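You operate a simulated robot arm through the tools that you are given. There is no shell and no other tool. Be economical: measure what you need, move in short steps, check, and stop when the job is done.

Carry out the task below with a simulated robot arm. There is one attempt and no reset: what you move stays moved.

TASK
Fit the 60 W bulb in the raking lamp and switch it on again.
Fine: the old bulb has gone black; switch off and watch the Hot light go out before it comes out; it goes in the Spent cup; shut the lid before you switch on; leave the dial.

The check looks at the end state, three seconds after you hand in, the way a careful person would. Anything else that was tipped, shoved, dropped, spilled or broken makes it a failure. A push-on lid holds only when it is set on centred and level and pressed home; a screw cap is set on level and turned clockwise until tight.

THE ROBOT
A 6-joint arm with a two-finger parallel gripper on a trunk, on a base that drives. Base frame: it is fixed to the floor where the robot stands at the start and does not move with it; the origin is under the middle of the robot, x ahead of it, y to its left, z up; the surface under the hand at the start is at about z = 0.8. Lengths are in m, angles in degrees, forces in N, time in s.
Its first joint turns from -166.0 to 166.0 degrees. Places, roughly: black Spent cup [0.5, 0.5, 0.8]; lamp control [0.5, -0.2, 0.8]; lamp lid [0.7, -0.2, 0.9]; raking lamp [0.7, -0.2, 0.8]; white lamp dial [0.5, -0.2, 0.8]; white lamp switch [0.5, -0.2, 0.8]. Payload 3.91 kg.
The tool frame sits at the grasp point between the pads (the TCP): z along the fingers, y along the line on which they close. The tips reach 0.03 m beyond it. The gripper opens to 0.11 m. The fingers are 0.02 m wide and 0.01 m thick; the gripper's body (0.048 by 0.112 m) begins 0.055 m behind the TCP.
Orientation is told as [roll, pitch, yaw] about the base's x, y, z axes, in that order, counted from this pose: with the fingers straight down and closing along the base's y, the tool's x points along the base's -x, its y along +y and its z along -z.

THE INTERFACE
- The arm moves only by the tool drive_tool. Its argument "plan" is a list of rows, each an object of numbers (a shift or turn left out is 0, a gripper value left out holds the last): "claw": the finger opening in mm, from 0 to 110; "dx", "dy", "dz": the shift along the tool's x, y, z in mm; "ax", "ay", "az": the turn, a rotation vector about the tool's x, y, z in degrees. In form: [{"claw": .., "dx": .., "dy": .., "dz": .., "ax": .., "ay": .., "az": ..}, ...]. A call has 1 to 8 rows; each row is the pose to reach, as a shift and turn from the pose commanded when the call began, along the tool's axes at that moment. Rows are played at 5 a second. More than 0.05 m and 8.6 degrees between two rows, or a gripper value outside its range, and nothing of the call is played. A pose out of reach is approached as far as the arm can. The call stops where the force on the tool passes 90 N (or 10 N more than at its start, if that is more) or the arm is blocked; 0.2 s more then pass. Each finger travels about 0.108 m/s and halts on what it meets, pressing with about 39 N; the grip force reading is that of the motor and also rises with nothing between the fingers. The clock runs only during rows and for 0.2 s after the last one: add rows that repeat a pose to give the fingers time. The reply holds the time, the measured pose of the TCP, the force on the tool along the base axes, the opening and the grip force, in the units named above and with some noise, with the torque about the TCP (base axes, N m) and any sound that the robot's microphone picked up.
- Cameras (640 x 400 px; columns grow to the right, rows downward): "scene" is now at [0.6828, 0.4836, 1.2438]; the picture's right is [0.00, -0.17, -0.99], its down [-0.36, -0.92, 0.16] and it looks along [-0.93, 0.36, -0.06] (base axes); focal length 214 px, centre (320, 200). "wrist" rides on the gripper at [0.072, 0.017, -0.103] in the tool frame; the picture's right is [-0.23, 0.97, 0.00], its down [-0.76, -0.18, -0.62] and it looks along [-0.61, -0.14, 0.78] (tool axes); focal length 222 px, centre (320, 200). There is no depth. A picture from a camera that has moved, and an enlarged one, comes with that camera's place and axes in the base frame and with its lens. The place of the scene camera against the robot may be out by one fixed shift of up to 0.025 m in any direction.
- snapshot(camera): a new picture of that camera. The clock stands still meanwhile.
- roll_base(legs): drives the robot by 1 to 6 legs, each [ahead, left, turn to the left] in m, m and degrees, along the robot's own axes; the way and the turn of a leg run together, so that a leg with both is an arc; at most 1.5 m and 180 degrees a leg. The arm and the cameras ride along, it lands a little off, and it stops where it bumps. It gives what a move gives.
- pan_tilt(pan, tilt): turns the head with the scene camera to pan (to the left, within 80 degrees either way) and tilt (down, from -29 to 69), counted from straight ahead of the robot. It gives what a move gives.
- zoom(camera, box): a new picture of the part [left, top, right, bottom] of that camera's present view, enlarged. The clock stands still meanwhile.
- hand_in(): hands the job in; it is judged then, once.

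Go step by step. Nothing tells you exact positions but the pictures and the camera data: compare them with the known pose of the tool, close in by small moves and look again before you grip or let go. The budget is 120 turns and 78 pictures, counting those below and the enlarged ones. Unless the task says otherwise, let go and move clear before handing in, and close with one line.

The tools are called after "Request:" by a JSON object that holds its "op" and its "data". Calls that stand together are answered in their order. drive_tool: Moves the arm, as the interface text tells. Its arguments: {"type":"object","properties":{"plan":{"type":"array"}},"required":["plan"]} The other tools are called the same way: roll_base (legs) drives the base; pan_tilt (pan, tilt) turns the head that bears the scene camera; snapshot (camera) takes a picture; zoom (camera, box) takes an enlarged picture of a part of a camera's view; hand_in () hands the job in.

At the start:

```text
time: 0.0
eef_pos: [0.6838, 0.4326, 1.1361]
ee_rot: [0.0, 0.0, 0.0]
contact_force: [0.1, 0.3, 0.9]
ft_torque: [0.02, -0.02, -0.01]
grip_width: 0.1099
grasp_force: 0.1
robot x, y, heading: [0.0024, 0.0021, 0.0]
head pan, tilt: [80.2, 68.8]
```

scene: 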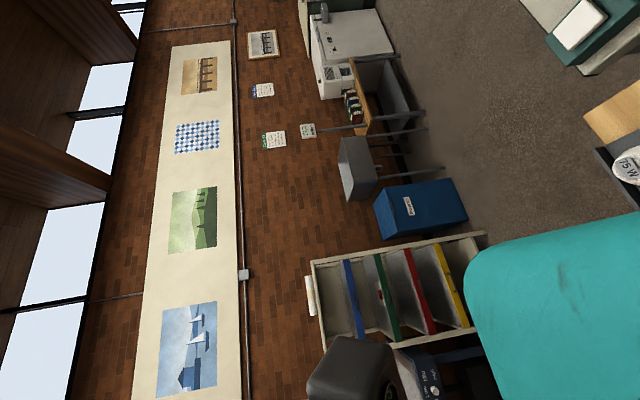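
wrist: 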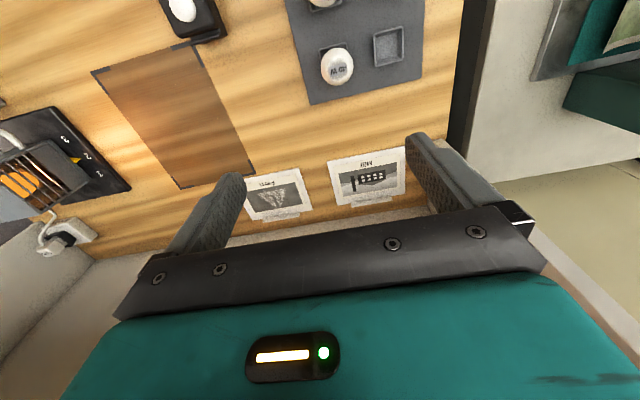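

The pictures show the bench from the wrist, with the scene camera turned away from it. I'll point the head at the bench and look.

Request:
{"op": "pan_tilt", "data": {"pan": 0, "tilt": 40}}

Request:
{"op": "snapshot", "data": {"camera": "scene"}}

```text
time: 1.5
eef_pos: [0.6831, 0.4325, 1.1371]
ee_rot: [0.0, -0.1, 0.1]
contact_force: [-0.1, -0.9, 0.1]
ft_torque: [0.02, -0.01, 0.05]
grip_width: 0.1099
grasp_force: 0.1
robot x, y, heading: [-0.0025, 0.0008, 0.1]
head pan, tilt: [0.0, 40.0]
```

```text
75 pictures are left
camera scene: at [0.7189, 0.4285, 1.1683], right [0.0, -1.0, 0.0], down [-0.77, 0.0, 0.64], along [-0.64, 0.0, -0.77], focal length 214 px, centre (320, 200)
```

scene: 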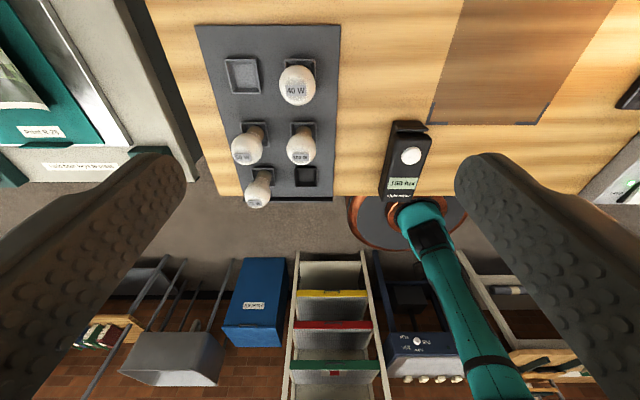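

The head seems to sit on the hand itself, between the fingers, so tilt 0 should look along the fingers. I'll check this view and take a fresh wrist picture.

Request:
{"op": "pan_tilt", "data": {"pan": 0, "tilt": 0}}

Request:
{"op": "snapshot", "data": {"camera": "scene"}}

```text
time: 2.6
eef_pos: [0.6837, 0.4316, 1.1379]
ee_rot: [0.1, 0.0, 0.0]
contact_force: [-0.4, -0.8, -0.6]
ft_torque: [0.01, -0.01, -0.01]
grip_width: 0.11
grasp_force: 0.0
robot x, y, heading: [0.0029, -0.0005, 0.2]
head pan, tilt: [0.0, 0.0]
```

```text
74 pictures are left
camera scene: at [0.7826, 0.4284, 1.1633], right [0.0, -1.0, 0.0], down [-1.0, 0.0, 0.0], along [0.0, 0.0, -1.0], focal length 214 px, centre (320, 200)
```

scene: 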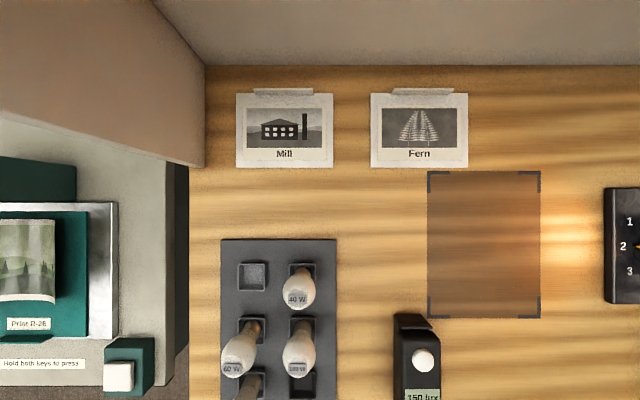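

Tilt 0 gives a plan view; the tray with bulbs is at about (0.5–0.65, 0.45–0.55). I'll move back a little to see the near rows, then on to the lamp.

Request:
{"op": "drive_tool", "data": {"plan": [{"dx": 45}, {"dx": 90}, {"dx": 135}, {"dx": 170}]}}

Request:
{"op": "snapshot", "data": {"camera": "scene"}}

Request:
{"op": "drive_tool", "data": {"plan": [{"dy": -50}, {"dy": -100}, {"dy": -150}, {"dy": -200}, {"dy": -250}, {"dy": -300}, {"dy": -350}, {"dy": -400}]}}

Request:
{"op": "drive_tool", "data": {"plan": [{"dy": -50}, {"dy": -100}, {"dy": -150}, {"dy": -200}, {"dy": -220}]}}

Request:
{"op": "snapshot", "data": {"camera": "scene"}}

Request:
{"op": "snapshot", "data": {"camera": "wrist"}}

```text
time: 3.6
eef_pos: [0.5133, 0.4332, 1.136]
ee_rot: [-0.1, -0.1, 0.0]
contact_force: [0.0, 0.3, -0.4]
ft_torque: [-0.03, 0.04, 0.03]
grip_width: 0.1101
grasp_force: 0.1
robot x, y, heading: [0.0, -0.0013, -0.0]
head pan, tilt: [0.0, 0.0]
```

```text
73 pictures are left
camera scene: at [0.6125, 0.4281, 1.1624], right [0.0, -1.0, 0.0], down [-1.0, 0.0, 0.0], along [0.0, 0.0, -1.0], focal length 214 px, centre (320, 200)
```

scene: 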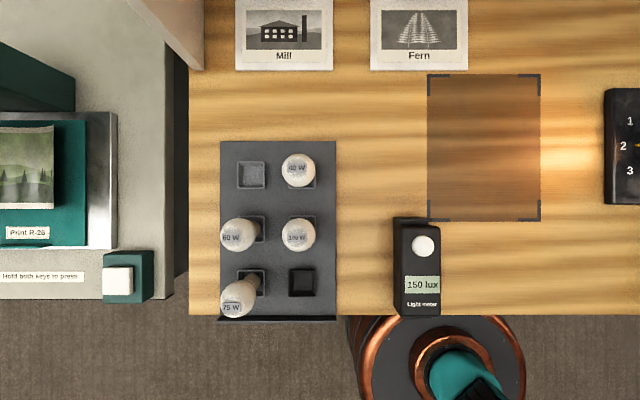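

```text
time: 5.4
eef_pos: [0.5133, 0.0323, 1.1376]
ee_rot: [0.0, 0.0, 0.0]
contact_force: [0.3, -0.3, 0.2]
ft_torque: [-0.01, 0.01, -0.02]
grip_width: 0.1099
grasp_force: 0.1
robot x, y, heading: [0.0009, -0.0011, 0.1]
head pan, tilt: [0.0, 0.0]
```

```text
time: 6.6
eef_pos: [0.5131, -0.1876, 1.1375]
ee_rot: [-0.1, -0.1, 0.0]
contact_force: [0.1, 0.1, 0.3]
ft_torque: [0.02, -0.01, 0.01]
grip_width: 0.1101
grasp_force: 0.1
robot x, y, heading: [0.0003, -0.0005, 0.1]
head pan, tilt: [0.0, 0.0]
```

```text
72 pictures are left
camera scene: at [0.6129, -0.1921, 1.1633], right [0.0, -1.0, 0.0], down [-1.0, 0.0, 0.0], along [0.0, 0.0, -1.0], focal length 214 px, centre (320, 200)
```

scene: 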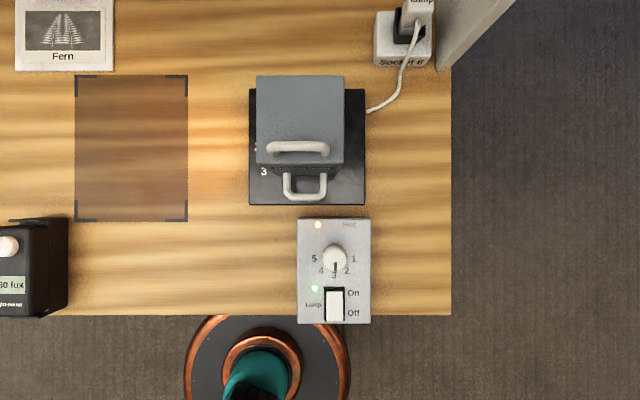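

```text
71 pictures are left
camera wrist: at [0.441, -0.1715, 1.2412], right [0.23, 0.97, 0.0], down [0.76, -0.18, 0.62], along [0.61, -0.14, -0.78], focal length 222 px, centre (320, 200)
```

wrist: 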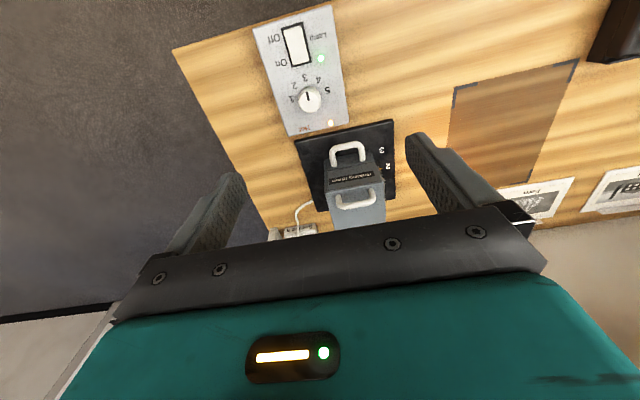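

Now a closer look at the lamp and its control.

Request:
{"op": "zoom", "data": {"camera": "scene", "box": [230, 60, 390, 160]}}

Request:
{"op": "zoom", "data": {"camera": "scene", "box": [240, 140, 400, 330]}}

Request:
{"op": "zoom", "data": {"camera": "wrist", "box": [250, 100, 450, 240]}}

```text
4.00 times, centred on (310, 110) of scene
camera zoom: at [0.6129, -0.1921, 1.1633], right [0.0, -1.0, 0.0], down [-1.0, 0.0, 0.0], along [0.0, 0.0, -1.0], focal length 858 px, centre (360, 560)
```

zoom: 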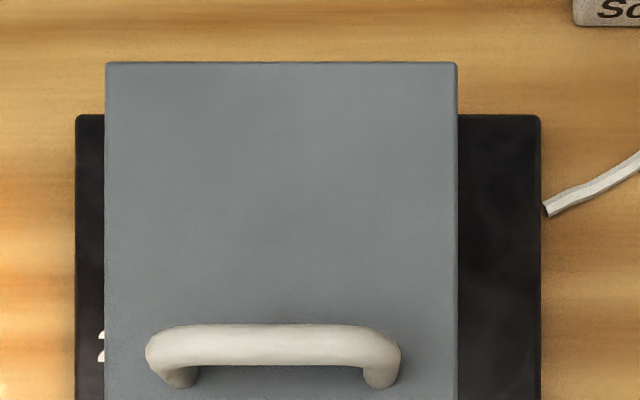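

```text
2.11 times, centred on (320, 235) of scene
camera zoom: at [0.6129, -0.1921, 1.1633], right [0.0, -1.0, 0.0], down [-1.0, 0.0, 0.0], along [0.0, 0.0, -1.0], focal length 452 px, centre (320, 126)
```

zoom: 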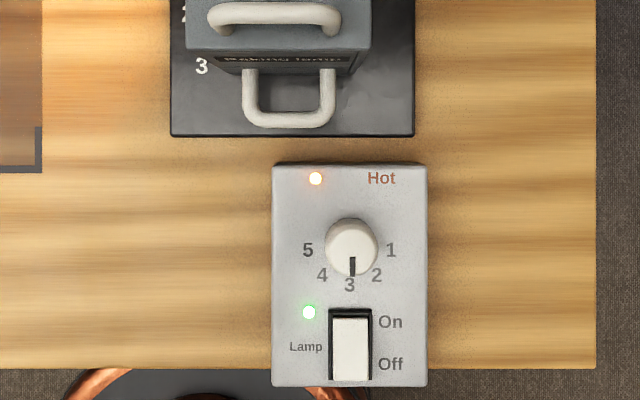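

```text
2.86 times, centred on (350, 170) of wrist
camera zoom: at [0.441, -0.1715, 1.2412], right [0.23, 0.97, 0.0], down [0.76, -0.18, 0.62], along [0.61, -0.14, -0.78], focal length 635 px, centre (234, 286)
```

zoom: 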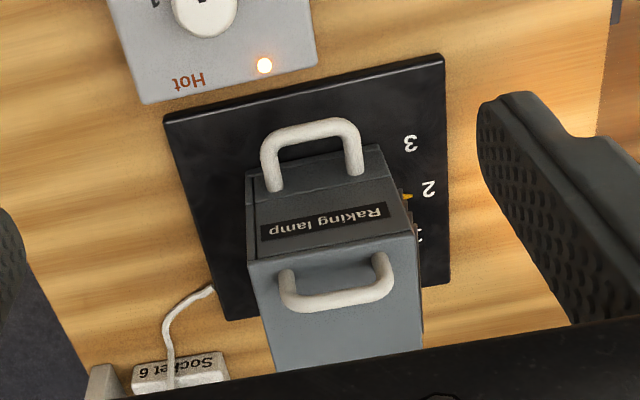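

Lamp housing has a top lid with a handle near its front edge; Hot and Lamp lights are on. The two cameras agree within about 1 cm. I'll close the fingers and approach above the Off end of the rocker.

Request:
{"op": "drive_tool", "data": {"plan": [{"claw": 0, "dx": 30, "dy": -10, "dz": 40}, {"dx": 68, "dy": -23, "dz": 80}, {"dx": 68, "dy": -23, "dz": 125}, {"dx": 68, "dy": -23, "dz": 170}, {"dx": 68, "dy": -23, "dz": 210}, {"dx": 68, "dy": -23, "dz": 235}, {"dx": 68, "dy": -23, "dz": 235}]}}

Request:
{"op": "snapshot", "data": {"camera": "wrist"}}

Request:
{"op": "pan_tilt", "data": {"pan": 0, "tilt": 30}}

Request:
{"op": "snapshot", "data": {"camera": "scene"}}

```text
refused: row 1 steps farther than a row can; nothing moved
```

```text
67 pictures are left
camera wrist: at [0.441, -0.1715, 1.2412], right [0.23, 0.97, 0.0], down [0.76, -0.18, 0.62], along [0.61, -0.14, -0.78], focal length 222 px, centre (320, 200)
```

wrist: 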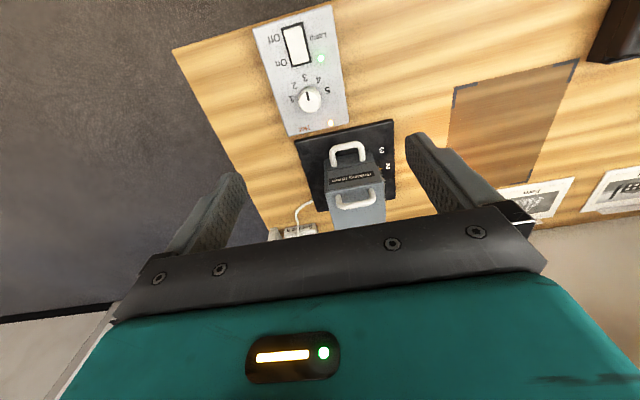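

```text
time: 7.5
eef_pos: [0.5147, -0.188, 1.1373]
ee_rot: [0.0, 0.0, 0.0]
contact_force: [0.0, 0.3, 0.6]
ft_torque: [-0.02, 0.03, 0.02]
grip_width: 0.1099
grasp_force: 0.0
robot x, y, heading: [-0.0008, 0.0021, -0.0]
head pan, tilt: [0.0, 30.0]
```

```text
66 pictures are left
camera scene: at [0.5647, -0.1918, 1.1627], right [0.0, -1.0, 0.0], down [-0.87, 0.0, 0.5], along [-0.5, 0.0, -0.87], focal length 214 px, centre (320, 200)
```

scene: 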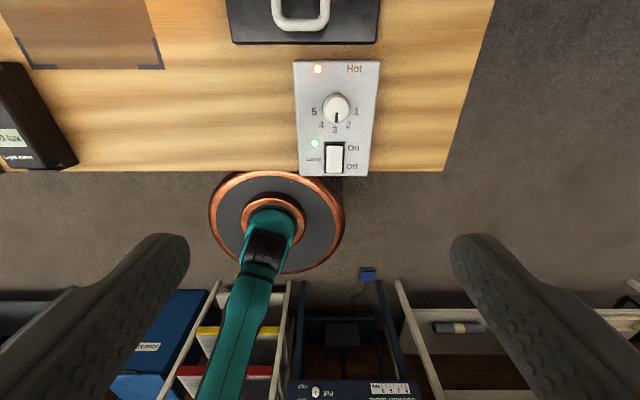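

That call was refused for step size; I'll repeat it with shorter steps.

Request:
{"op": "drive_tool", "data": {"plan": [{"claw": 0, "dx": 25, "dy": -10, "dz": 38}, {"dx": 50, "dy": -20, "dz": 76}, {"dx": 68, "dy": -23, "dz": 115}, {"dx": 68, "dy": -23, "dz": 160}, {"dx": 68, "dy": -23, "dz": 200}, {"dx": 68, "dy": -23, "dz": 235}, {"dx": 68, "dy": -23, "dz": 235}]}}

Request:
{"op": "snapshot", "data": {"camera": "wrist"}}

Request:
{"op": "snapshot", "data": {"camera": "scene"}}

```text
time: 9.2
eef_pos: [0.4445, -0.2118, 0.9031]
ee_rot: [0.0, -0.1, 0.0]
contact_force: [0.8, -0.4, -0.3]
ft_torque: [-0.02, -0.03, -0.02]
grip_width: 0.0
grasp_force: 37.9
robot x, y, heading: [-0.002, -0.0003, -0.1]
head pan, tilt: [0.0, 30.0]
```

```text
65 pictures are left
camera wrist: at [0.3724, -0.1948, 1.0074], right [0.23, 0.97, 0.0], down [0.76, -0.18, 0.62], along [0.61, -0.14, -0.78], focal length 222 px, centre (320, 200)
```

wrist: 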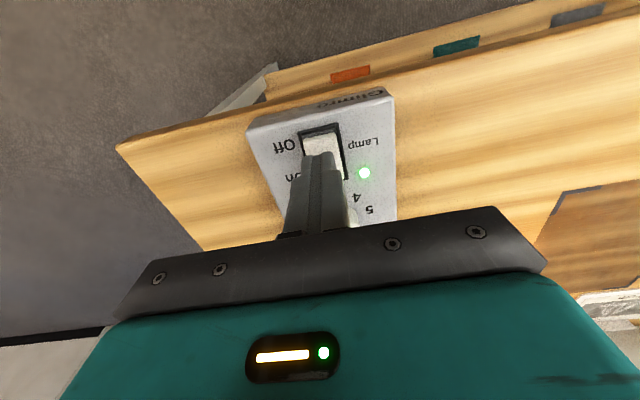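

```text
64 pictures are left
camera scene: at [0.496, -0.2156, 0.929], right [0.0, -1.0, 0.0], down [-0.87, 0.0, 0.5], along [-0.5, 0.0, -0.87], focal length 214 px, centre (320, 200)
```

scene: 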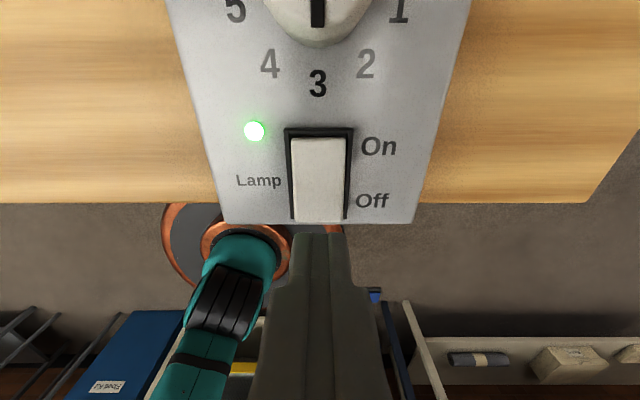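

Tips are about 3 cm above the Off end and aligned. Descend gently, watching the force.

Request:
{"op": "drive_tool", "data": {"plan": [{"dx": -4, "dz": 8}, {"dx": -4, "dz": 14}, {"dx": -4, "dz": 18}, {"dx": -4, "dz": 21}, {"dx": -4, "dz": 24}]}}

Request:
{"op": "snapshot", "data": {"camera": "scene"}}

```text
time: 10.3
eef_pos: [0.4485, -0.2112, 0.8779]
ee_rot: [0.0, -0.1, 0.0]
contact_force: [-0.5, 0.4, 0.9]
ft_torque: [0.02, 0.03, -0.01]
grip_width: 0.0
grasp_force: 37.7
robot x, y, heading: [-0.0034, -0.0002, -0.2]
head pan, tilt: [0.0, 30.0]
```

```text
63 pictures are left
camera scene: at [0.5002, -0.2149, 0.904], right [0.0, -1.0, 0.0], down [-0.87, 0.0, 0.5], along [-0.5, 0.0, -0.87], focal length 214 px, centre (320, 200)
```

scene: 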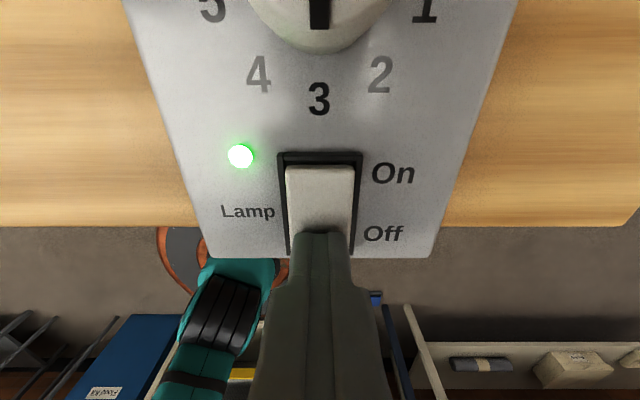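

Request:
{"op": "drive_tool", "data": {"plan": [{"dz": 2}, {"dz": 4}, {"dz": 6}, {"dz": 8}]}}

Request:
{"op": "snapshot", "data": {"camera": "scene"}}

```text
time: 11.2
eef_pos: [0.45, -0.2102, 0.8782]
ee_rot: [-0.2, -0.5, 0.0]
contact_force: [-11.4, 6.9, 23.0]
ft_torque: [0.26, 0.15, 0.08]
grip_width: 0.0
grasp_force: 37.7
robot x, y, heading: [-0.0007, 0.0003, -0.2]
head pan, tilt: [0.0, 30.0]
stopped in row 4: the force on the tool passed its limit at 99 N (the readings are from after the stop); the commanded pose is now the measured one
```

```text
62 pictures are left
camera scene: at [0.4996, -0.2146, 0.9033], right [0.0, -1.0, 0.0], down [-0.87, 0.0, 0.49], along [-0.49, 0.0, -0.87], focal length 214 px, centre (320, 200)
```

scene: 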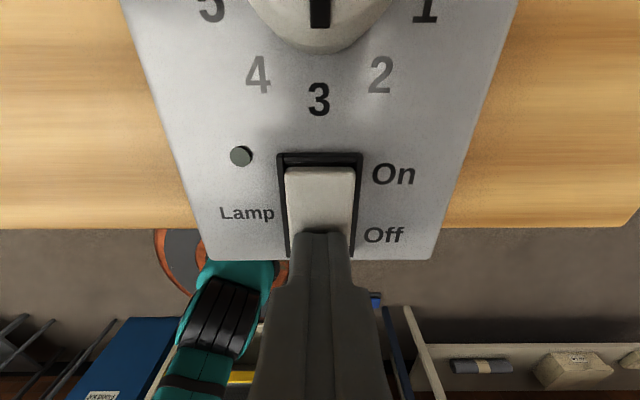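

Lamp indicator is dark: switched off. Back away upward and wait for the Hot light while viewing the lamp.

Request:
{"op": "drive_tool", "data": {"plan": [{"dz": -20}, {"dz": -60}, {"dz": -100}, {"dx": 40, "dz": -120}, {"dx": 80, "dz": -125}, {"dx": 110, "dz": -125, "ax": 0}]}}

Request:
{"op": "pan_tilt", "data": {"pan": 0, "tilt": -29}}

Request:
{"op": "snapshot", "data": {"camera": "scene"}}

```text
time: 12.7
eef_pos: [0.3386, -0.2108, 1.0004]
ee_rot: [-0.2, -0.4, -0.1]
contact_force: [0.2, -0.7, 0.4]
ft_torque: [0.02, 0.02, 0.01]
grip_width: 0.0
grasp_force: 37.4
robot x, y, heading: [0.0007, 0.0029, 0.1]
head pan, tilt: [0.0, 30.0]
```

```text
time: 13.9
eef_pos: [0.3389, -0.2116, 0.9998]
ee_rot: [-0.2, -0.4, -0.1]
contact_force: [-0.2, 0.4, 0.5]
ft_torque: [0.01, -0.01, 0.03]
grip_width: 0.0001
grasp_force: 37.9
robot x, y, heading: [0.0008, 0.0003, -0.0]
head pan, tilt: [0.0, -28.6]
```

```text
61 pictures are left
camera scene: at [0.4786, -0.2148, 1.0494], right [0.0, -1.0, 0.0], down [-0.87, 0.0, -0.48], along [0.48, 0.0, -0.87], focal length 214 px, centre (320, 200)
```

scene: 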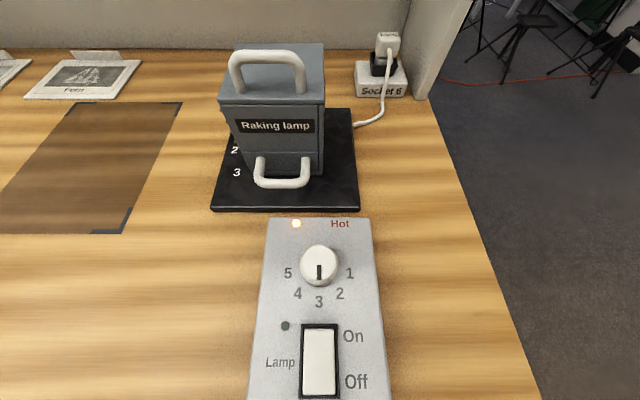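

Request:
{"op": "zoom", "data": {"camera": "scene", "box": [200, 30, 370, 220]}}

```text
2.11 times, centred on (285, 125) of scene
camera zoom: at [0.4786, -0.2148, 1.0494], right [0.0, -1.0, 0.0], down [-0.87, 0.0, -0.48], along [0.48, 0.0, -0.87], focal length 452 px, centre (394, 358)
```

zoom: 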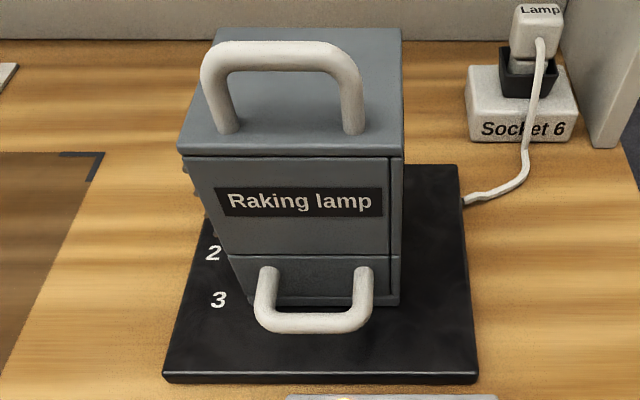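

Hot is still lit. I take the lid handle bar to be at about (0.676, −0.166, 0.953), running along y, with the hinge at the back. While waiting I turn the hand by 90° so the fingers close along x.

Request:
{"op": "drive_tool", "data": {"plan": [{"claw": 50, "dz": -20, "az": -8}, {"dz": -40, "az": -16}, {"dz": -60, "az": -24}, {"dz": -80, "az": -32}, {"dz": -100, "az": -40}, {"dz": -120, "az": -48}, {"dz": -120, "az": -56}, {"dz": -120, "az": -64}]}}

Request:
{"op": "drive_tool", "data": {"plan": [{"az": -8}, {"az": -16}, {"az": -24}, {"az": -26}]}}

Request:
{"op": "pan_tilt", "data": {"pan": 0, "tilt": 10}}

Request:
{"op": "snapshot", "data": {"camera": "wrist"}}

```text
time: 15.7
eef_pos: [0.3376, -0.2098, 1.1205]
ee_rot: [-0.5, -0.1, 64.1]
contact_force: [-0.9, -0.7, -0.1]
ft_torque: [0.0, 0.02, 0.01]
grip_width: 0.05
grasp_force: 0.0
robot x, y, heading: [0.0019, -0.0017, -0.0]
head pan, tilt: [0.0, -28.6]
```

```text
time: 16.7
eef_pos: [0.3366, -0.2108, 1.1202]
ee_rot: [-0.4, 0.1, 90.0]
contact_force: [-0.9, 0.1, 0.2]
ft_torque: [0.01, 0.02, -0.01]
grip_width: 0.0503
grasp_force: 0.1
robot x, y, heading: [0.0033, -0.0006, -0.1]
head pan, tilt: [0.0, -28.6]
```

```text
time: 17.8
eef_pos: [0.3381, -0.2106, 1.1217]
ee_rot: [-0.4, 0.2, 89.9]
contact_force: [0.0, -0.5, 0.1]
ft_torque: [0.01, 0.01, -0.03]
grip_width: 0.0501
grasp_force: 0.0
robot x, y, heading: [-0.0003, -0.0009, -0.0]
head pan, tilt: [0.0, 10.0]
```

```text
59 pictures are left
camera wrist: at [0.32, -0.2825, 1.2244], right [-0.97, 0.23, -0.01], down [0.17, 0.76, 0.62], along [0.15, 0.6, -0.78], focal length 222 px, centre (320, 200)
```

wrist: 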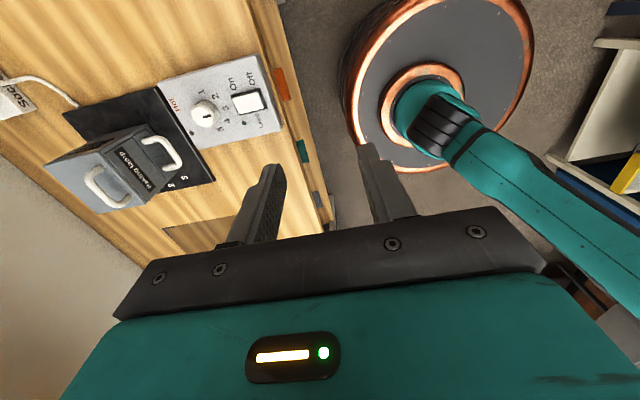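

Request:
{"op": "zoom", "data": {"camera": "wrist", "box": [140, 50, 300, 150]}}

```text
4.00 times, centred on (220, 100) of wrist
camera zoom: at [0.32, -0.2825, 1.2244], right [-0.97, 0.23, -0.01], down [0.17, 0.76, 0.62], along [0.15, 0.6, -0.78], focal length 888 px, centre (720, 600)
```

zoom: 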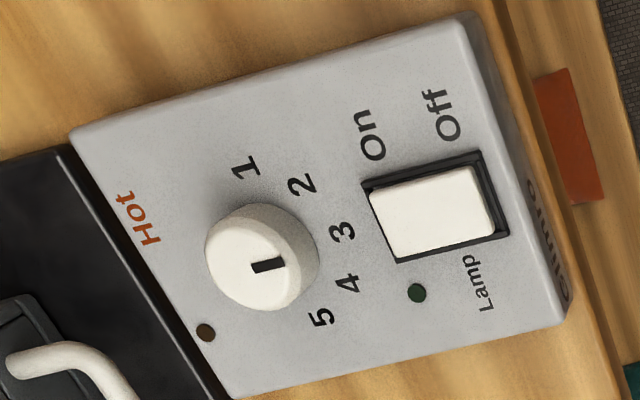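

Hot light is out, dial still at 3. Now move above the lid handle.

Request:
{"op": "drive_tool", "data": {"plan": [{"dy": -48, "dx": -10}, {"dy": -96, "dx": -20}, {"dy": -144, "dx": -30}, {"dy": -192, "dx": -44}, {"dy": -240, "dx": -44}, {"dy": -288, "dx": -44}, {"dy": -338, "dx": -44}, {"dy": -338, "dx": -44, "dz": 40}]}}

Request:
{"op": "snapshot", "data": {"camera": "wrist"}}

Request:
{"op": "pan_tilt", "data": {"pan": 0, "tilt": 35}}

Request:
{"op": "snapshot", "data": {"camera": "scene"}}

```text
time: 19.6
eef_pos: [0.676, -0.1656, 1.0827]
ee_rot: [-0.4, 0.2, 89.9]
contact_force: [-0.5, -0.6, 0.1]
ft_torque: [0.03, -0.01, -0.02]
grip_width: 0.0503
grasp_force: 0.1
robot x, y, heading: [0.0027, 0.0015, 0.2]
head pan, tilt: [0.0, 10.0]
```

```text
57 pictures are left
camera wrist: at [0.6589, -0.2383, 1.1864], right [-0.97, 0.23, -0.01], down [0.17, 0.76, 0.62], along [0.15, 0.6, -0.78], focal length 222 px, centre (320, 200)
```

wrist: 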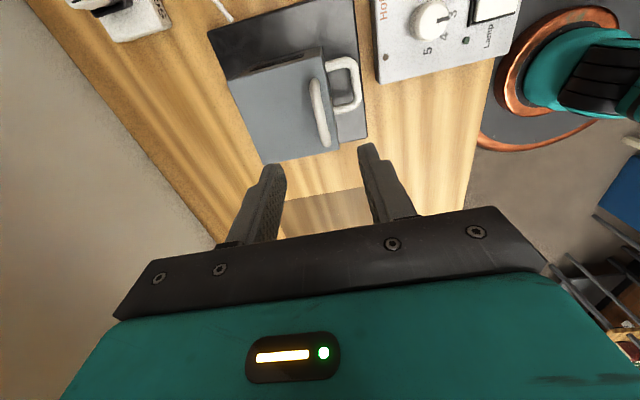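

```text
time: 20.5
eef_pos: [0.677, -0.1666, 1.0837]
ee_rot: [-0.4, 0.2, 89.9]
contact_force: [-0.4, -0.4, 0.2]
ft_torque: [0.0, 0.0, 0.0]
grip_width: 0.0501
grasp_force: 0.0
robot x, y, heading: [0.0005, -0.0018, 0.0]
head pan, tilt: [0.0, 35.0]
```

```text
56 pictures are left
camera scene: at [0.6657, -0.1161, 1.1101], right [1.0, 0.0, 0.01], down [0.0, -0.82, 0.58], along [0.01, -0.58, -0.82], focal length 214 px, centre (320, 200)
```

scene: 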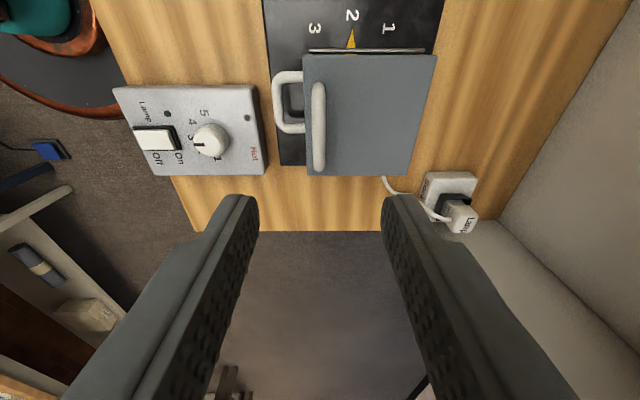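

Handle position confirmed by the wrist view (0.677, −0.169). Descend to straddle the bar and grip.

Request:
{"op": "drive_tool", "data": {"plan": [{"dz": 40, "dx": 2}, {"dz": 80, "dx": 2}, {"dz": 105, "dx": 2}, {"dz": 118, "dx": 2}]}}

Request:
{"op": "snapshot", "data": {"camera": "scene"}}

```text
time: 21.5
eef_pos: [0.6767, -0.1694, 0.9666]
ee_rot: [-0.6, 0.3, 90.0]
contact_force: [0.7, -1.3, 24.5]
ft_torque: [0.16, -0.7, -0.02]
grip_width: 0.0505
grasp_force: 0.0
robot x, y, heading: [0.0008, 0.0035, -0.5]
head pan, tilt: [0.0, 35.0]
```

```text
55 pictures are left
camera scene: at [0.6658, -0.1193, 0.9939], right [1.0, 0.0, 0.01], down [-0.01, -0.82, 0.58], along [0.01, -0.58, -0.82], focal length 214 px, centre (320, 200)
```

scene: 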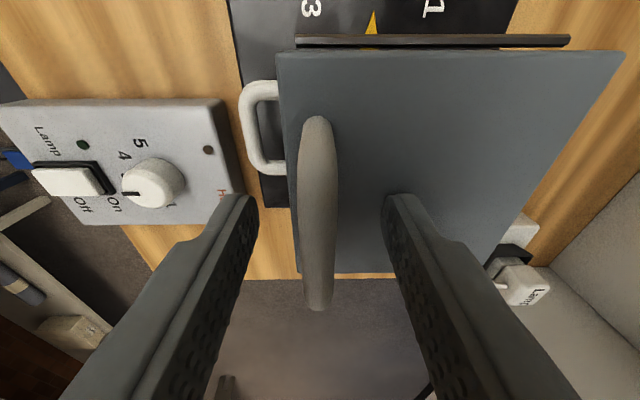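

The right finger touches the lid top (so lid is near z=0.937). I lift 6 mm, then close on the bar.

Request:
{"op": "drive_tool", "data": {"plan": [{"dz": -6}, {"dz": -6, "claw": 0}, {"dz": -6, "claw": 0}, {"dz": -6, "claw": 0}]}}

Request:
{"op": "snapshot", "data": {"camera": "wrist"}}

```text
time: 22.5
eef_pos: [0.6769, -0.1689, 0.9703]
ee_rot: [-0.4, 0.1, 90.2]
contact_force: [1.1, 0.5, -2.8]
ft_torque: [0.13, 0.05, -0.02]
grip_width: 0.0095
grasp_force: 45.2
robot x, y, heading: [0.0019, -0.0002, 0.2]
head pan, tilt: [0.0, 35.0]
```

```text
54 pictures are left
camera wrist: at [0.6596, -0.2416, 1.074], right [-0.97, 0.23, -0.01], down [0.17, 0.76, 0.62], along [0.15, 0.6, -0.78], focal length 222 px, centre (320, 200)
```

wrist: 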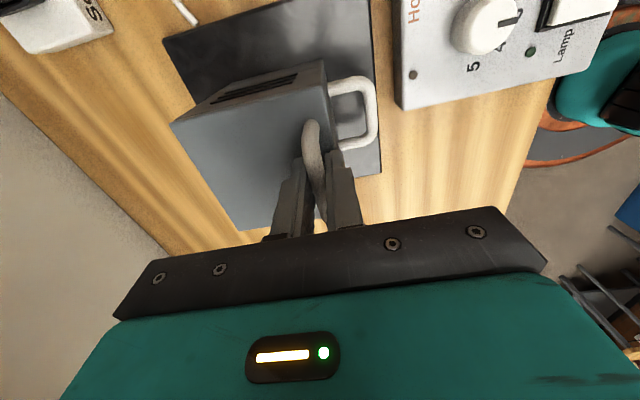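

Bar gripped (9.5 mm). A small test lift along the arc I expect for a back hinge.

Request:
{"op": "drive_tool", "data": {"plan": [{"dy": -2, "dz": -5}, {"dy": -5, "dz": -12}, {"dy": -8, "dz": -20}]}}

Request:
{"op": "snapshot", "data": {"camera": "wrist"}}

Request:
{"op": "snapshot", "data": {"camera": "scene"}}

```text
time: 23.3
eef_pos: [0.6869, -0.1694, 0.9886]
ee_rot: [-0.2, 0.2, 89.9]
contact_force: [25.5, 0.8, -38.6]
ft_torque: [-0.08, -0.27, -0.01]
grip_width: 0.0092
grasp_force: 45.2
robot x, y, heading: [-0.0032, 0.0017, -0.2]
head pan, tilt: [0.0, 35.0]
```

```text
53 pictures are left
camera wrist: at [0.6696, -0.2416, 1.0926], right [-0.97, 0.23, 0.0], down [0.18, 0.76, 0.62], along [0.14, 0.6, -0.78], focal length 222 px, centre (320, 200)
```

wrist: 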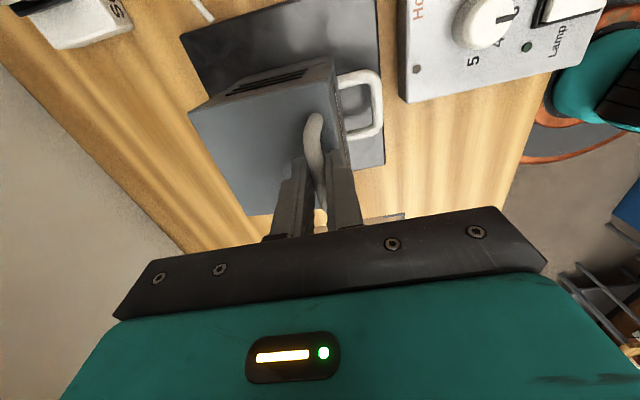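

```text
52 pictures are left
camera scene: at [0.6762, -0.1192, 1.0161], right [1.0, 0.0, 0.0], down [0.0, -0.82, 0.58], along [0.0, -0.58, -0.82], focal length 214 px, centre (320, 200)
```

scene: 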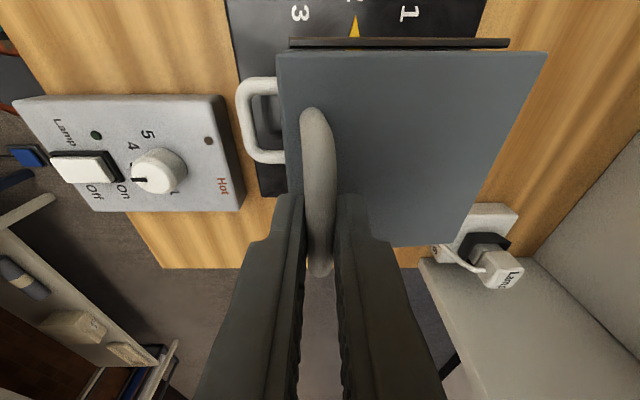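

The lid is tilting open about the back hinge. I carry on along the arc with a slightly lower hinge estimate.

Request:
{"op": "drive_tool", "data": {"plan": [{"dy": -9, "dz": -5}, {"dy": -18, "dz": -10}, {"dy": -26, "dz": -16}, {"dy": -35, "dz": -21}]}}

```text
time: 24.3
eef_pos: [0.721, -0.1694, 1.0106]
ee_rot: [-0.3, 0.2, 89.8]
contact_force: [12.4, -2.0, -39.6]
ft_torque: [-0.04, -0.18, -0.07]
grip_width: 0.0097
grasp_force: 44.7
robot x, y, heading: [-0.003, 0.0014, -0.1]
head pan, tilt: [0.0, 35.0]
```

Request:
{"op": "snapshot", "data": {"camera": "wrist"}}

Request:
{"op": "snapshot", "data": {"camera": "scene"}}

```text
51 pictures are left
camera wrist: at [0.7039, -0.2415, 1.1146], right [-0.97, 0.23, -0.01], down [0.18, 0.76, 0.62], along [0.15, 0.6, -0.78], focal length 222 px, centre (320, 200)
```

wrist: 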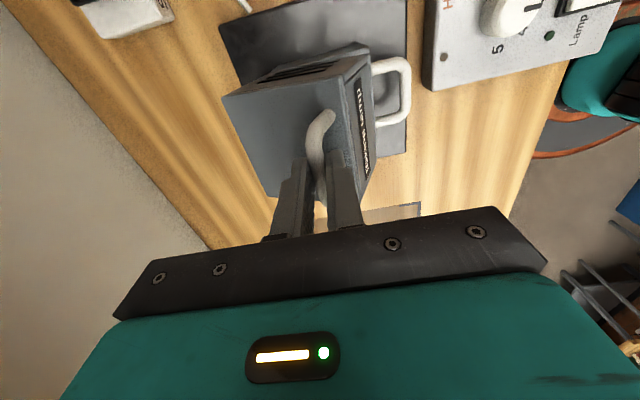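

```text
50 pictures are left
camera scene: at [0.7107, -0.1192, 1.0382], right [1.0, 0.0, 0.01], down [0.0, -0.82, 0.58], along [0.0, -0.58, -0.82], focal length 214 px, centre (320, 200)
```

scene: 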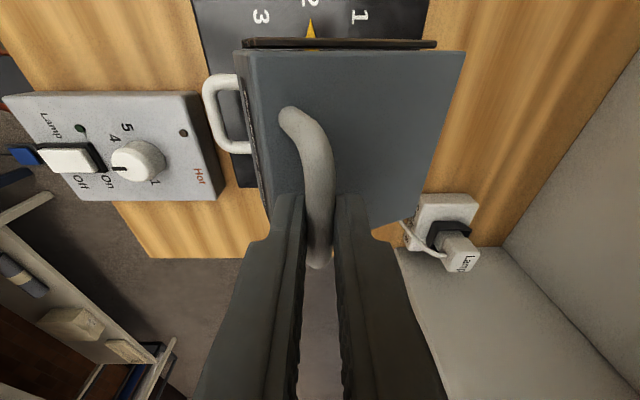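

Request:
{"op": "zoom", "data": {"camera": "wrist", "box": [200, 20, 440, 220]}}

Request:
{"op": "zoom", "data": {"camera": "scene", "box": [180, 10, 500, 260]}}

```text
2.00 times, centred on (320, 120) of wrist
camera zoom: at [0.7039, -0.2415, 1.1146], right [-0.97, 0.23, -0.01], down [0.18, 0.76, 0.62], along [0.15, 0.6, -0.78], focal length 444 px, centre (320, 360)
```

zoom: 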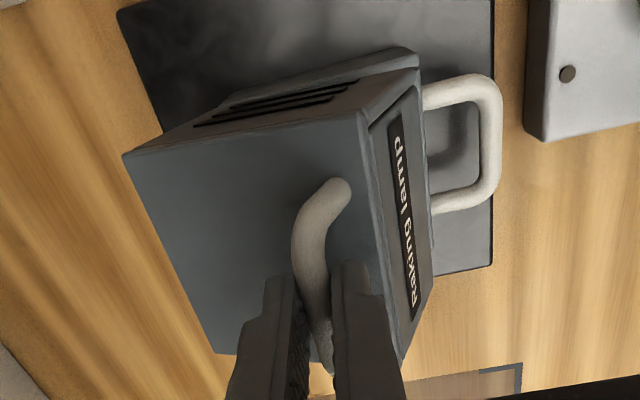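

```text
1.60 times, centred on (340, 135) of scene
camera zoom: at [0.7107, -0.1192, 1.0382], right [1.0, 0.0, 0.01], down [0.0, -0.82, 0.58], along [0.0, -0.58, -0.82], focal length 343 px, centre (288, 304)
```

zoom: 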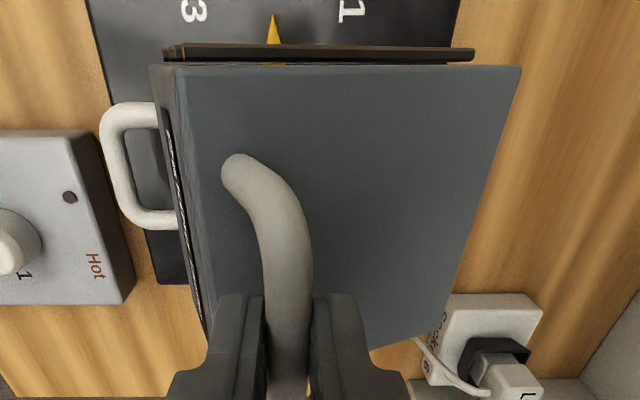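

The hood's lid opens with the base staying flat. Continue the arc to about 70°.

Request:
{"op": "drive_tool", "data": {"plan": [{"dy": -9, "dz": -4}, {"dy": -19, "dz": -8}, {"dy": -29, "dz": -11}, {"dy": -39, "dz": -13}, {"dy": -49, "dz": -14}, {"dy": -59, "dz": -14}]}}

Request:
{"op": "snapshot", "data": {"camera": "wrist"}}

Request:
{"op": "snapshot", "data": {"camera": "scene"}}

```text
time: 25.7
eef_pos: [0.7793, -0.1696, 1.0247]
ee_rot: [-0.3, 0.2, 90.0]
contact_force: [-4.6, 0.3, -40.0]
ft_torque: [0.1, 0.12, -0.02]
grip_width: 0.0099
grasp_force: 44.7
robot x, y, heading: [-0.0025, -0.0009, -0.2]
head pan, tilt: [0.0, 35.0]
```

```text
47 pictures are left
camera wrist: at [0.7624, -0.2416, 1.1289], right [-0.97, 0.23, -0.01], down [0.17, 0.76, 0.62], along [0.15, 0.6, -0.78], focal length 222 px, centre (320, 200)
```

wrist: 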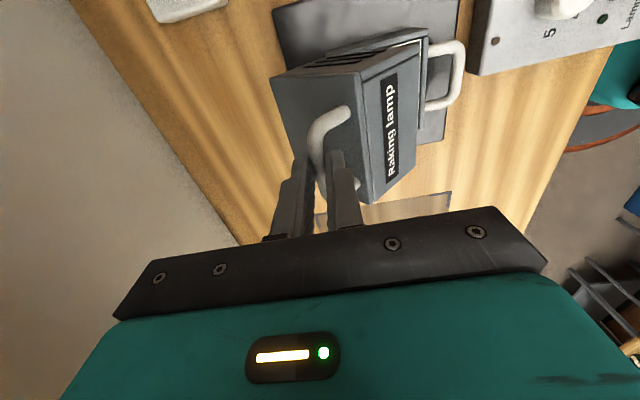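

```text
46 pictures are left
camera scene: at [0.7691, -0.1192, 1.0525], right [1.0, 0.0, 0.01], down [0.0, -0.82, 0.58], along [0.0, -0.58, -0.82], focal length 214 px, centre (320, 200)
```

scene: 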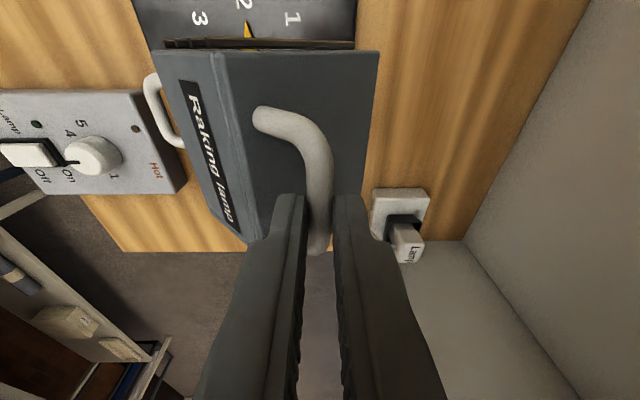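

Hood is about 55° open. Continue a little lower to relieve the upward pull.

Request:
{"op": "drive_tool", "data": {"plan": [{"dy": -10, "dz": 3}, {"dy": -20, "dz": 6}, {"dy": -30, "dz": 10}, {"dy": -39, "dz": 15}]}}

Request:
{"op": "snapshot", "data": {"camera": "scene"}}

```text
time: 26.7
eef_pos: [0.8171, -0.1687, 1.0148]
ee_rot: [-0.6, 0.4, 90.0]
contact_force: [14.4, -3.0, 32.3]
ft_torque: [-0.03, -0.5, 0.16]
grip_width: 0.0096
grasp_force: 45.6
robot x, y, heading: [-0.0022, 0.0014, -0.1]
head pan, tilt: [0.0, 35.0]
```

```text
45 pictures are left
camera scene: at [0.8073, -0.1188, 1.0422], right [1.0, 0.0, 0.01], down [-0.01, -0.82, 0.58], along [0.01, -0.58, -0.82], focal length 214 px, centre (320, 200)
```

scene: 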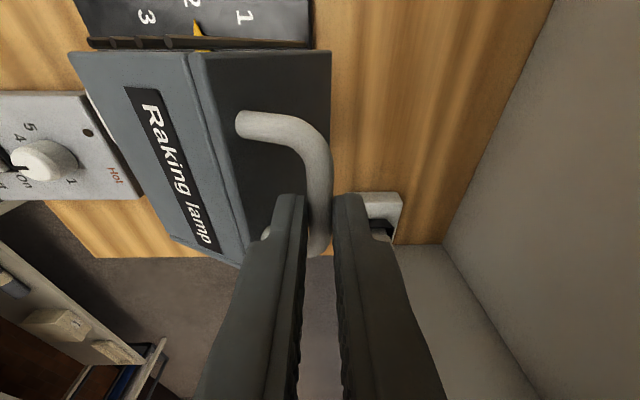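

I was slightly low there; refitting gives the hinge at about (0.784, 0.886). Continue to about 95° on that arc.

Request:
{"op": "drive_tool", "data": {"plan": [{"dy": -1, "dz": -4}, {"dy": -11, "dz": -1}, {"dy": -21, "dz": 4}, {"dy": -31, "dz": 9}, {"dy": -41, "dz": 15}, {"dy": -51, "dz": 22}]}}

Request:
{"op": "snapshot", "data": {"camera": "scene"}}

```text
time: 28.1
eef_pos: [0.8694, -0.1686, 0.9908]
ee_rot: [-0.6, 0.2, 89.9]
contact_force: [-0.2, 0.3, 0.4]
ft_torque: [-0.03, 0.05, 0.0]
grip_width: 0.0
grasp_force: 37.5
robot x, y, heading: [0.0015, -0.0021, -0.0]
head pan, tilt: [0.0, 35.0]
```

```text
44 pictures are left
camera scene: at [0.8583, -0.1188, 1.0182], right [1.0, 0.0, 0.01], down [-0.01, -0.82, 0.58], along [0.01, -0.58, -0.82], focal length 214 px, centre (320, 200)
```

scene: 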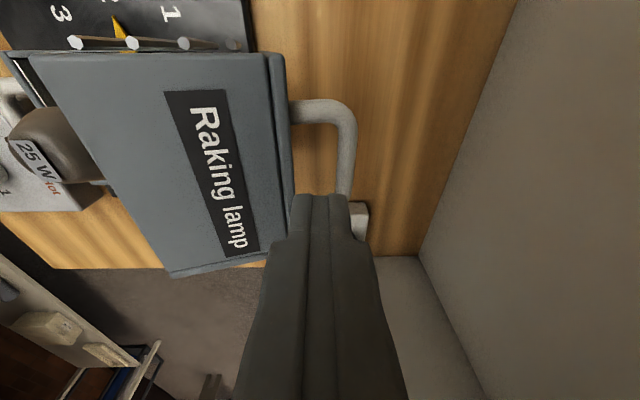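

The bar slipped out, but the hood stands open by itself at about 90° and the old bulb shows. I lift straight up and look from a distance.

Request:
{"op": "drive_tool", "data": {"plan": [{"dz": -15}, {"dz": -40}, {"dz": -80}, {"dz": -110}]}}

Request:
{"op": "drive_tool", "data": {"plan": [{"dy": 45}, {"dy": 90}, {"dy": 135}, {"dy": 180}, {"dy": 220}, {"dy": 260, "claw": 90}, {"dy": 300, "claw": 90}]}}

Request:
{"op": "snapshot", "data": {"camera": "wrist"}}

Request:
{"op": "snapshot", "data": {"camera": "scene"}}

```text
time: 29.3
eef_pos: [0.8651, -0.1673, 1.0311]
ee_rot: [6.5, -1.2, 89.9]
contact_force: [-0.3, 0.4, -0.7]
ft_torque: [0.03, 0.03, 0.0]
grip_width: 0.0
grasp_force: 37.7
robot x, y, heading: [-0.0037, 0.004, 0.1]
head pan, tilt: [0.0, 35.0]
stopped in row 4: the arm was blocked; the commanded pose is now the measured one
```

```text
time: 30.9
eef_pos: [0.5652, -0.1699, 1.0652]
ee_rot: [6.3, -1.2, 90.0]
contact_force: [-0.4, 0.2, -0.1]
ft_torque: [0.0, 0.06, -0.04]
grip_width: 0.0899
grasp_force: 0.1
robot x, y, heading: [-0.0034, 0.0005, -0.0]
head pan, tilt: [0.0, 35.0]
```

```text
43 pictures are left
camera wrist: at [0.5594, -0.2441, 1.1692], right [-0.97, 0.23, 0.11], down [0.25, 0.75, 0.62], along [0.06, 0.62, -0.78], focal length 222 px, centre (320, 200)
```

wrist: 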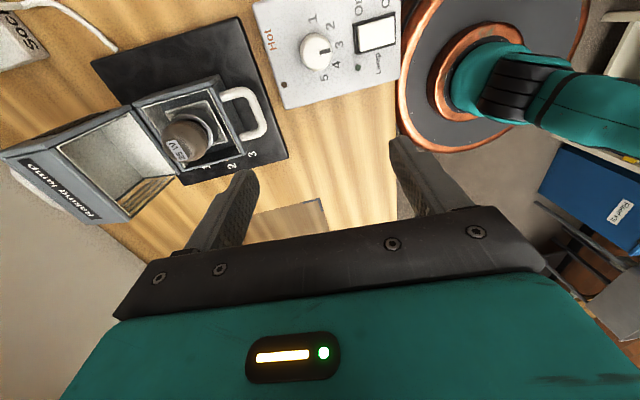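

```text
42 pictures are left
camera scene: at [0.559, -0.1203, 1.0942], right [0.99, 0.0, -0.11], down [0.06, -0.83, 0.55], along [-0.09, -0.56, -0.83], focal length 214 px, centre (320, 200)
```

scene: 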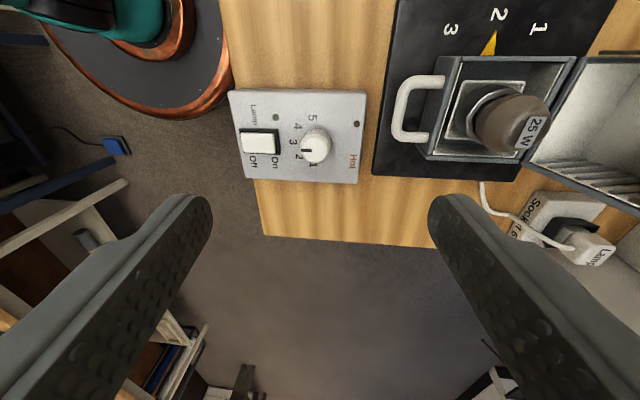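

The hood is resting open, the spent 25 W bulb stands upright in its socket, and nothing else moved. I level the hand and turn it back to yaw 0.

Request:
{"op": "drive_tool", "data": {"plan": [{"ay": 3, "ax": -0.6, "dz": -20}, {"ay": 6.3, "ax": -1.2, "dz": -40}]}}

Request:
{"op": "drive_tool", "data": {"plan": [{"az": 8}, {"az": 16}, {"az": 24}, {"az": 32}, {"az": 40}, {"az": 48}, {"az": 56}, {"az": 64}]}}

Request:
{"op": "drive_tool", "data": {"plan": [{"az": 8}, {"az": 16}, {"az": 24}, {"az": 26}]}}

Request:
{"op": "pan_tilt", "data": {"pan": 0, "tilt": 0}}

Request:
{"op": "snapshot", "data": {"camera": "scene"}}

Request:
{"op": "snapshot", "data": {"camera": "wrist"}}

```text
time: 31.5
eef_pos: [0.5686, -0.1711, 1.1067]
ee_rot: [7.4, 5.1, 90.7]
contact_force: [-0.3, -0.2, -1.0]
ft_torque: [0.02, 0.03, 0.01]
grip_width: 0.0903
grasp_force: 0.1
robot x, y, heading: [-0.0031, 0.0005, 0.0]
head pan, tilt: [0.0, 35.0]
```

```text
time: 33.3
eef_pos: [0.5705, -0.1702, 1.1052]
ee_rot: [-1.4, 8.9, 26.1]
contact_force: [0.1, -0.9, -0.7]
ft_torque: [-0.02, 0.0, -0.03]
grip_width: 0.0901
grasp_force: 0.1
robot x, y, heading: [-0.0012, -0.0013, 0.1]
head pan, tilt: [0.0, 35.0]
```

```text
time: 34.3
eef_pos: [0.5692, -0.1682, 1.1062]
ee_rot: [-5.2, 7.4, -0.1]
contact_force: [0.4, 0.5, 0.9]
ft_torque: [0.0, -0.02, -0.02]
grip_width: 0.0902
grasp_force: 0.0
robot x, y, heading: [-0.0032, 0.0011, -0.3]
head pan, tilt: [0.0, 35.0]
```

```text
time: 35.3
eef_pos: [0.5694, -0.1687, 1.1064]
ee_rot: [-5.2, 7.4, -0.1]
contact_force: [0.2, 0.4, 0.2]
ft_torque: [-0.02, 0.02, 0.01]
grip_width: 0.0899
grasp_force: 0.0
robot x, y, heading: [-0.0014, -0.0019, -0.2]
head pan, tilt: [0.0, 0.0]
```

```text
41 pictures are left
camera scene: at [0.6733, -0.1695, 1.1171], right [0.01, -1.0, 0.09], down [-0.99, 0.0, 0.13], along [-0.13, -0.09, -0.99], focal length 214 px, centre (320, 200)
```

scene: 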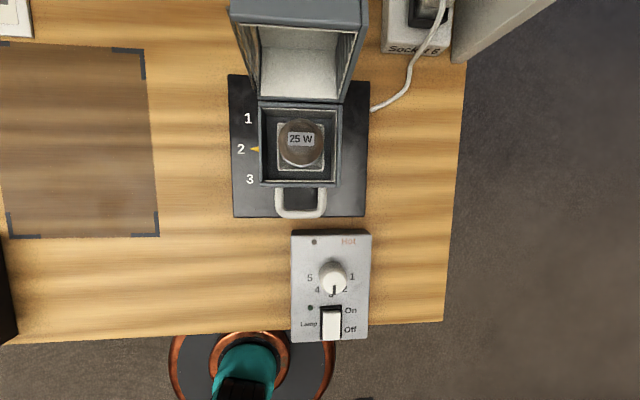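

```text
40 pictures are left
camera wrist: at [0.511, -0.1433, 1.2164], right [0.21, 0.97, -0.12], down [0.84, -0.12, 0.53], along [0.5, -0.21, -0.84], focal length 222 px, centre (320, 200)
```

wrist: 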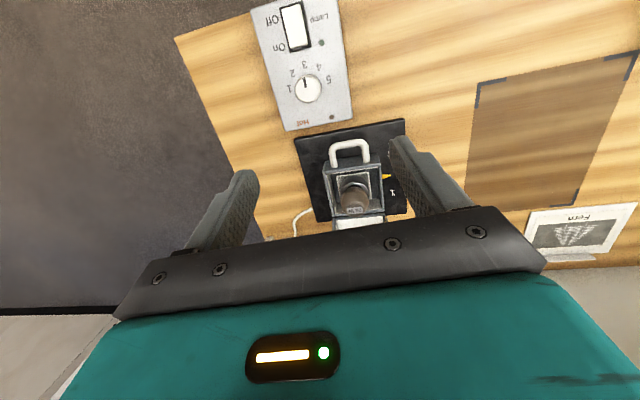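

I mis-corrected the tilt; now at yaw 0 it is plain: roll −5.2, pitch 7.4. I level it and look again from over the lamp.

Request:
{"op": "drive_tool", "data": {"plan": [{"ax": -2.6, "ay": -3.7}, {"ax": -5.2, "ay": -7.4}, {"ax": -5.2, "ay": -7.4}]}}

Request:
{"op": "zoom", "data": {"camera": "scene", "box": [220, 20, 420, 220]}}

Request:
{"op": "zoom", "data": {"camera": "wrist", "box": [280, 100, 420, 230]}}

```text
time: 36.1
eef_pos: [0.5683, -0.1697, 1.1054]
ee_rot: [0.1, 0.0, 0.3]
contact_force: [0.3, -0.5, 0.2]
ft_torque: [0.02, 0.0, 0.01]
grip_width: 0.0899
grasp_force: 0.0
robot x, y, heading: [-0.0003, 0.0034, 0.0]
head pan, tilt: [0.0, 0.0]
```

```text
2.00 times, centred on (320, 120) of scene
camera zoom: at [0.6692, -0.1729, 1.1317], right [0.01, -1.0, 0.0], down [-1.0, -0.01, 0.0], along [0.0, 0.0, -1.0], focal length 429 px, centre (320, 360)
```

zoom: 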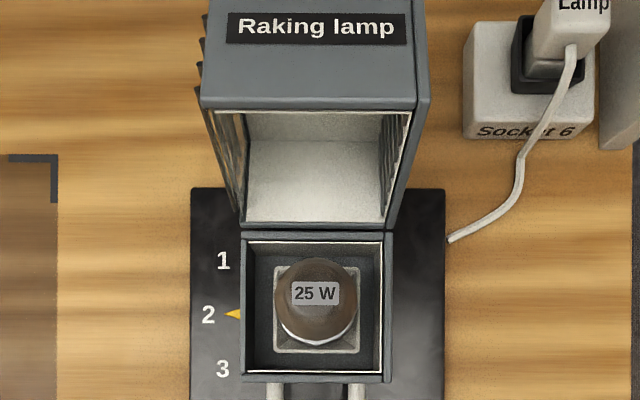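

```text
3.08 times, centred on (350, 165) of wrist
camera zoom: at [0.4972, -0.1534, 1.2097], right [0.22, 0.98, 0.0], down [0.76, -0.17, 0.62], along [0.61, -0.14, -0.78], focal length 684 px, centre (228, 308)
```

zoom: 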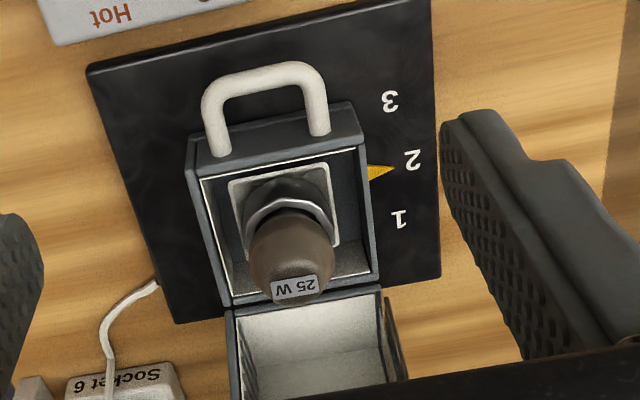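

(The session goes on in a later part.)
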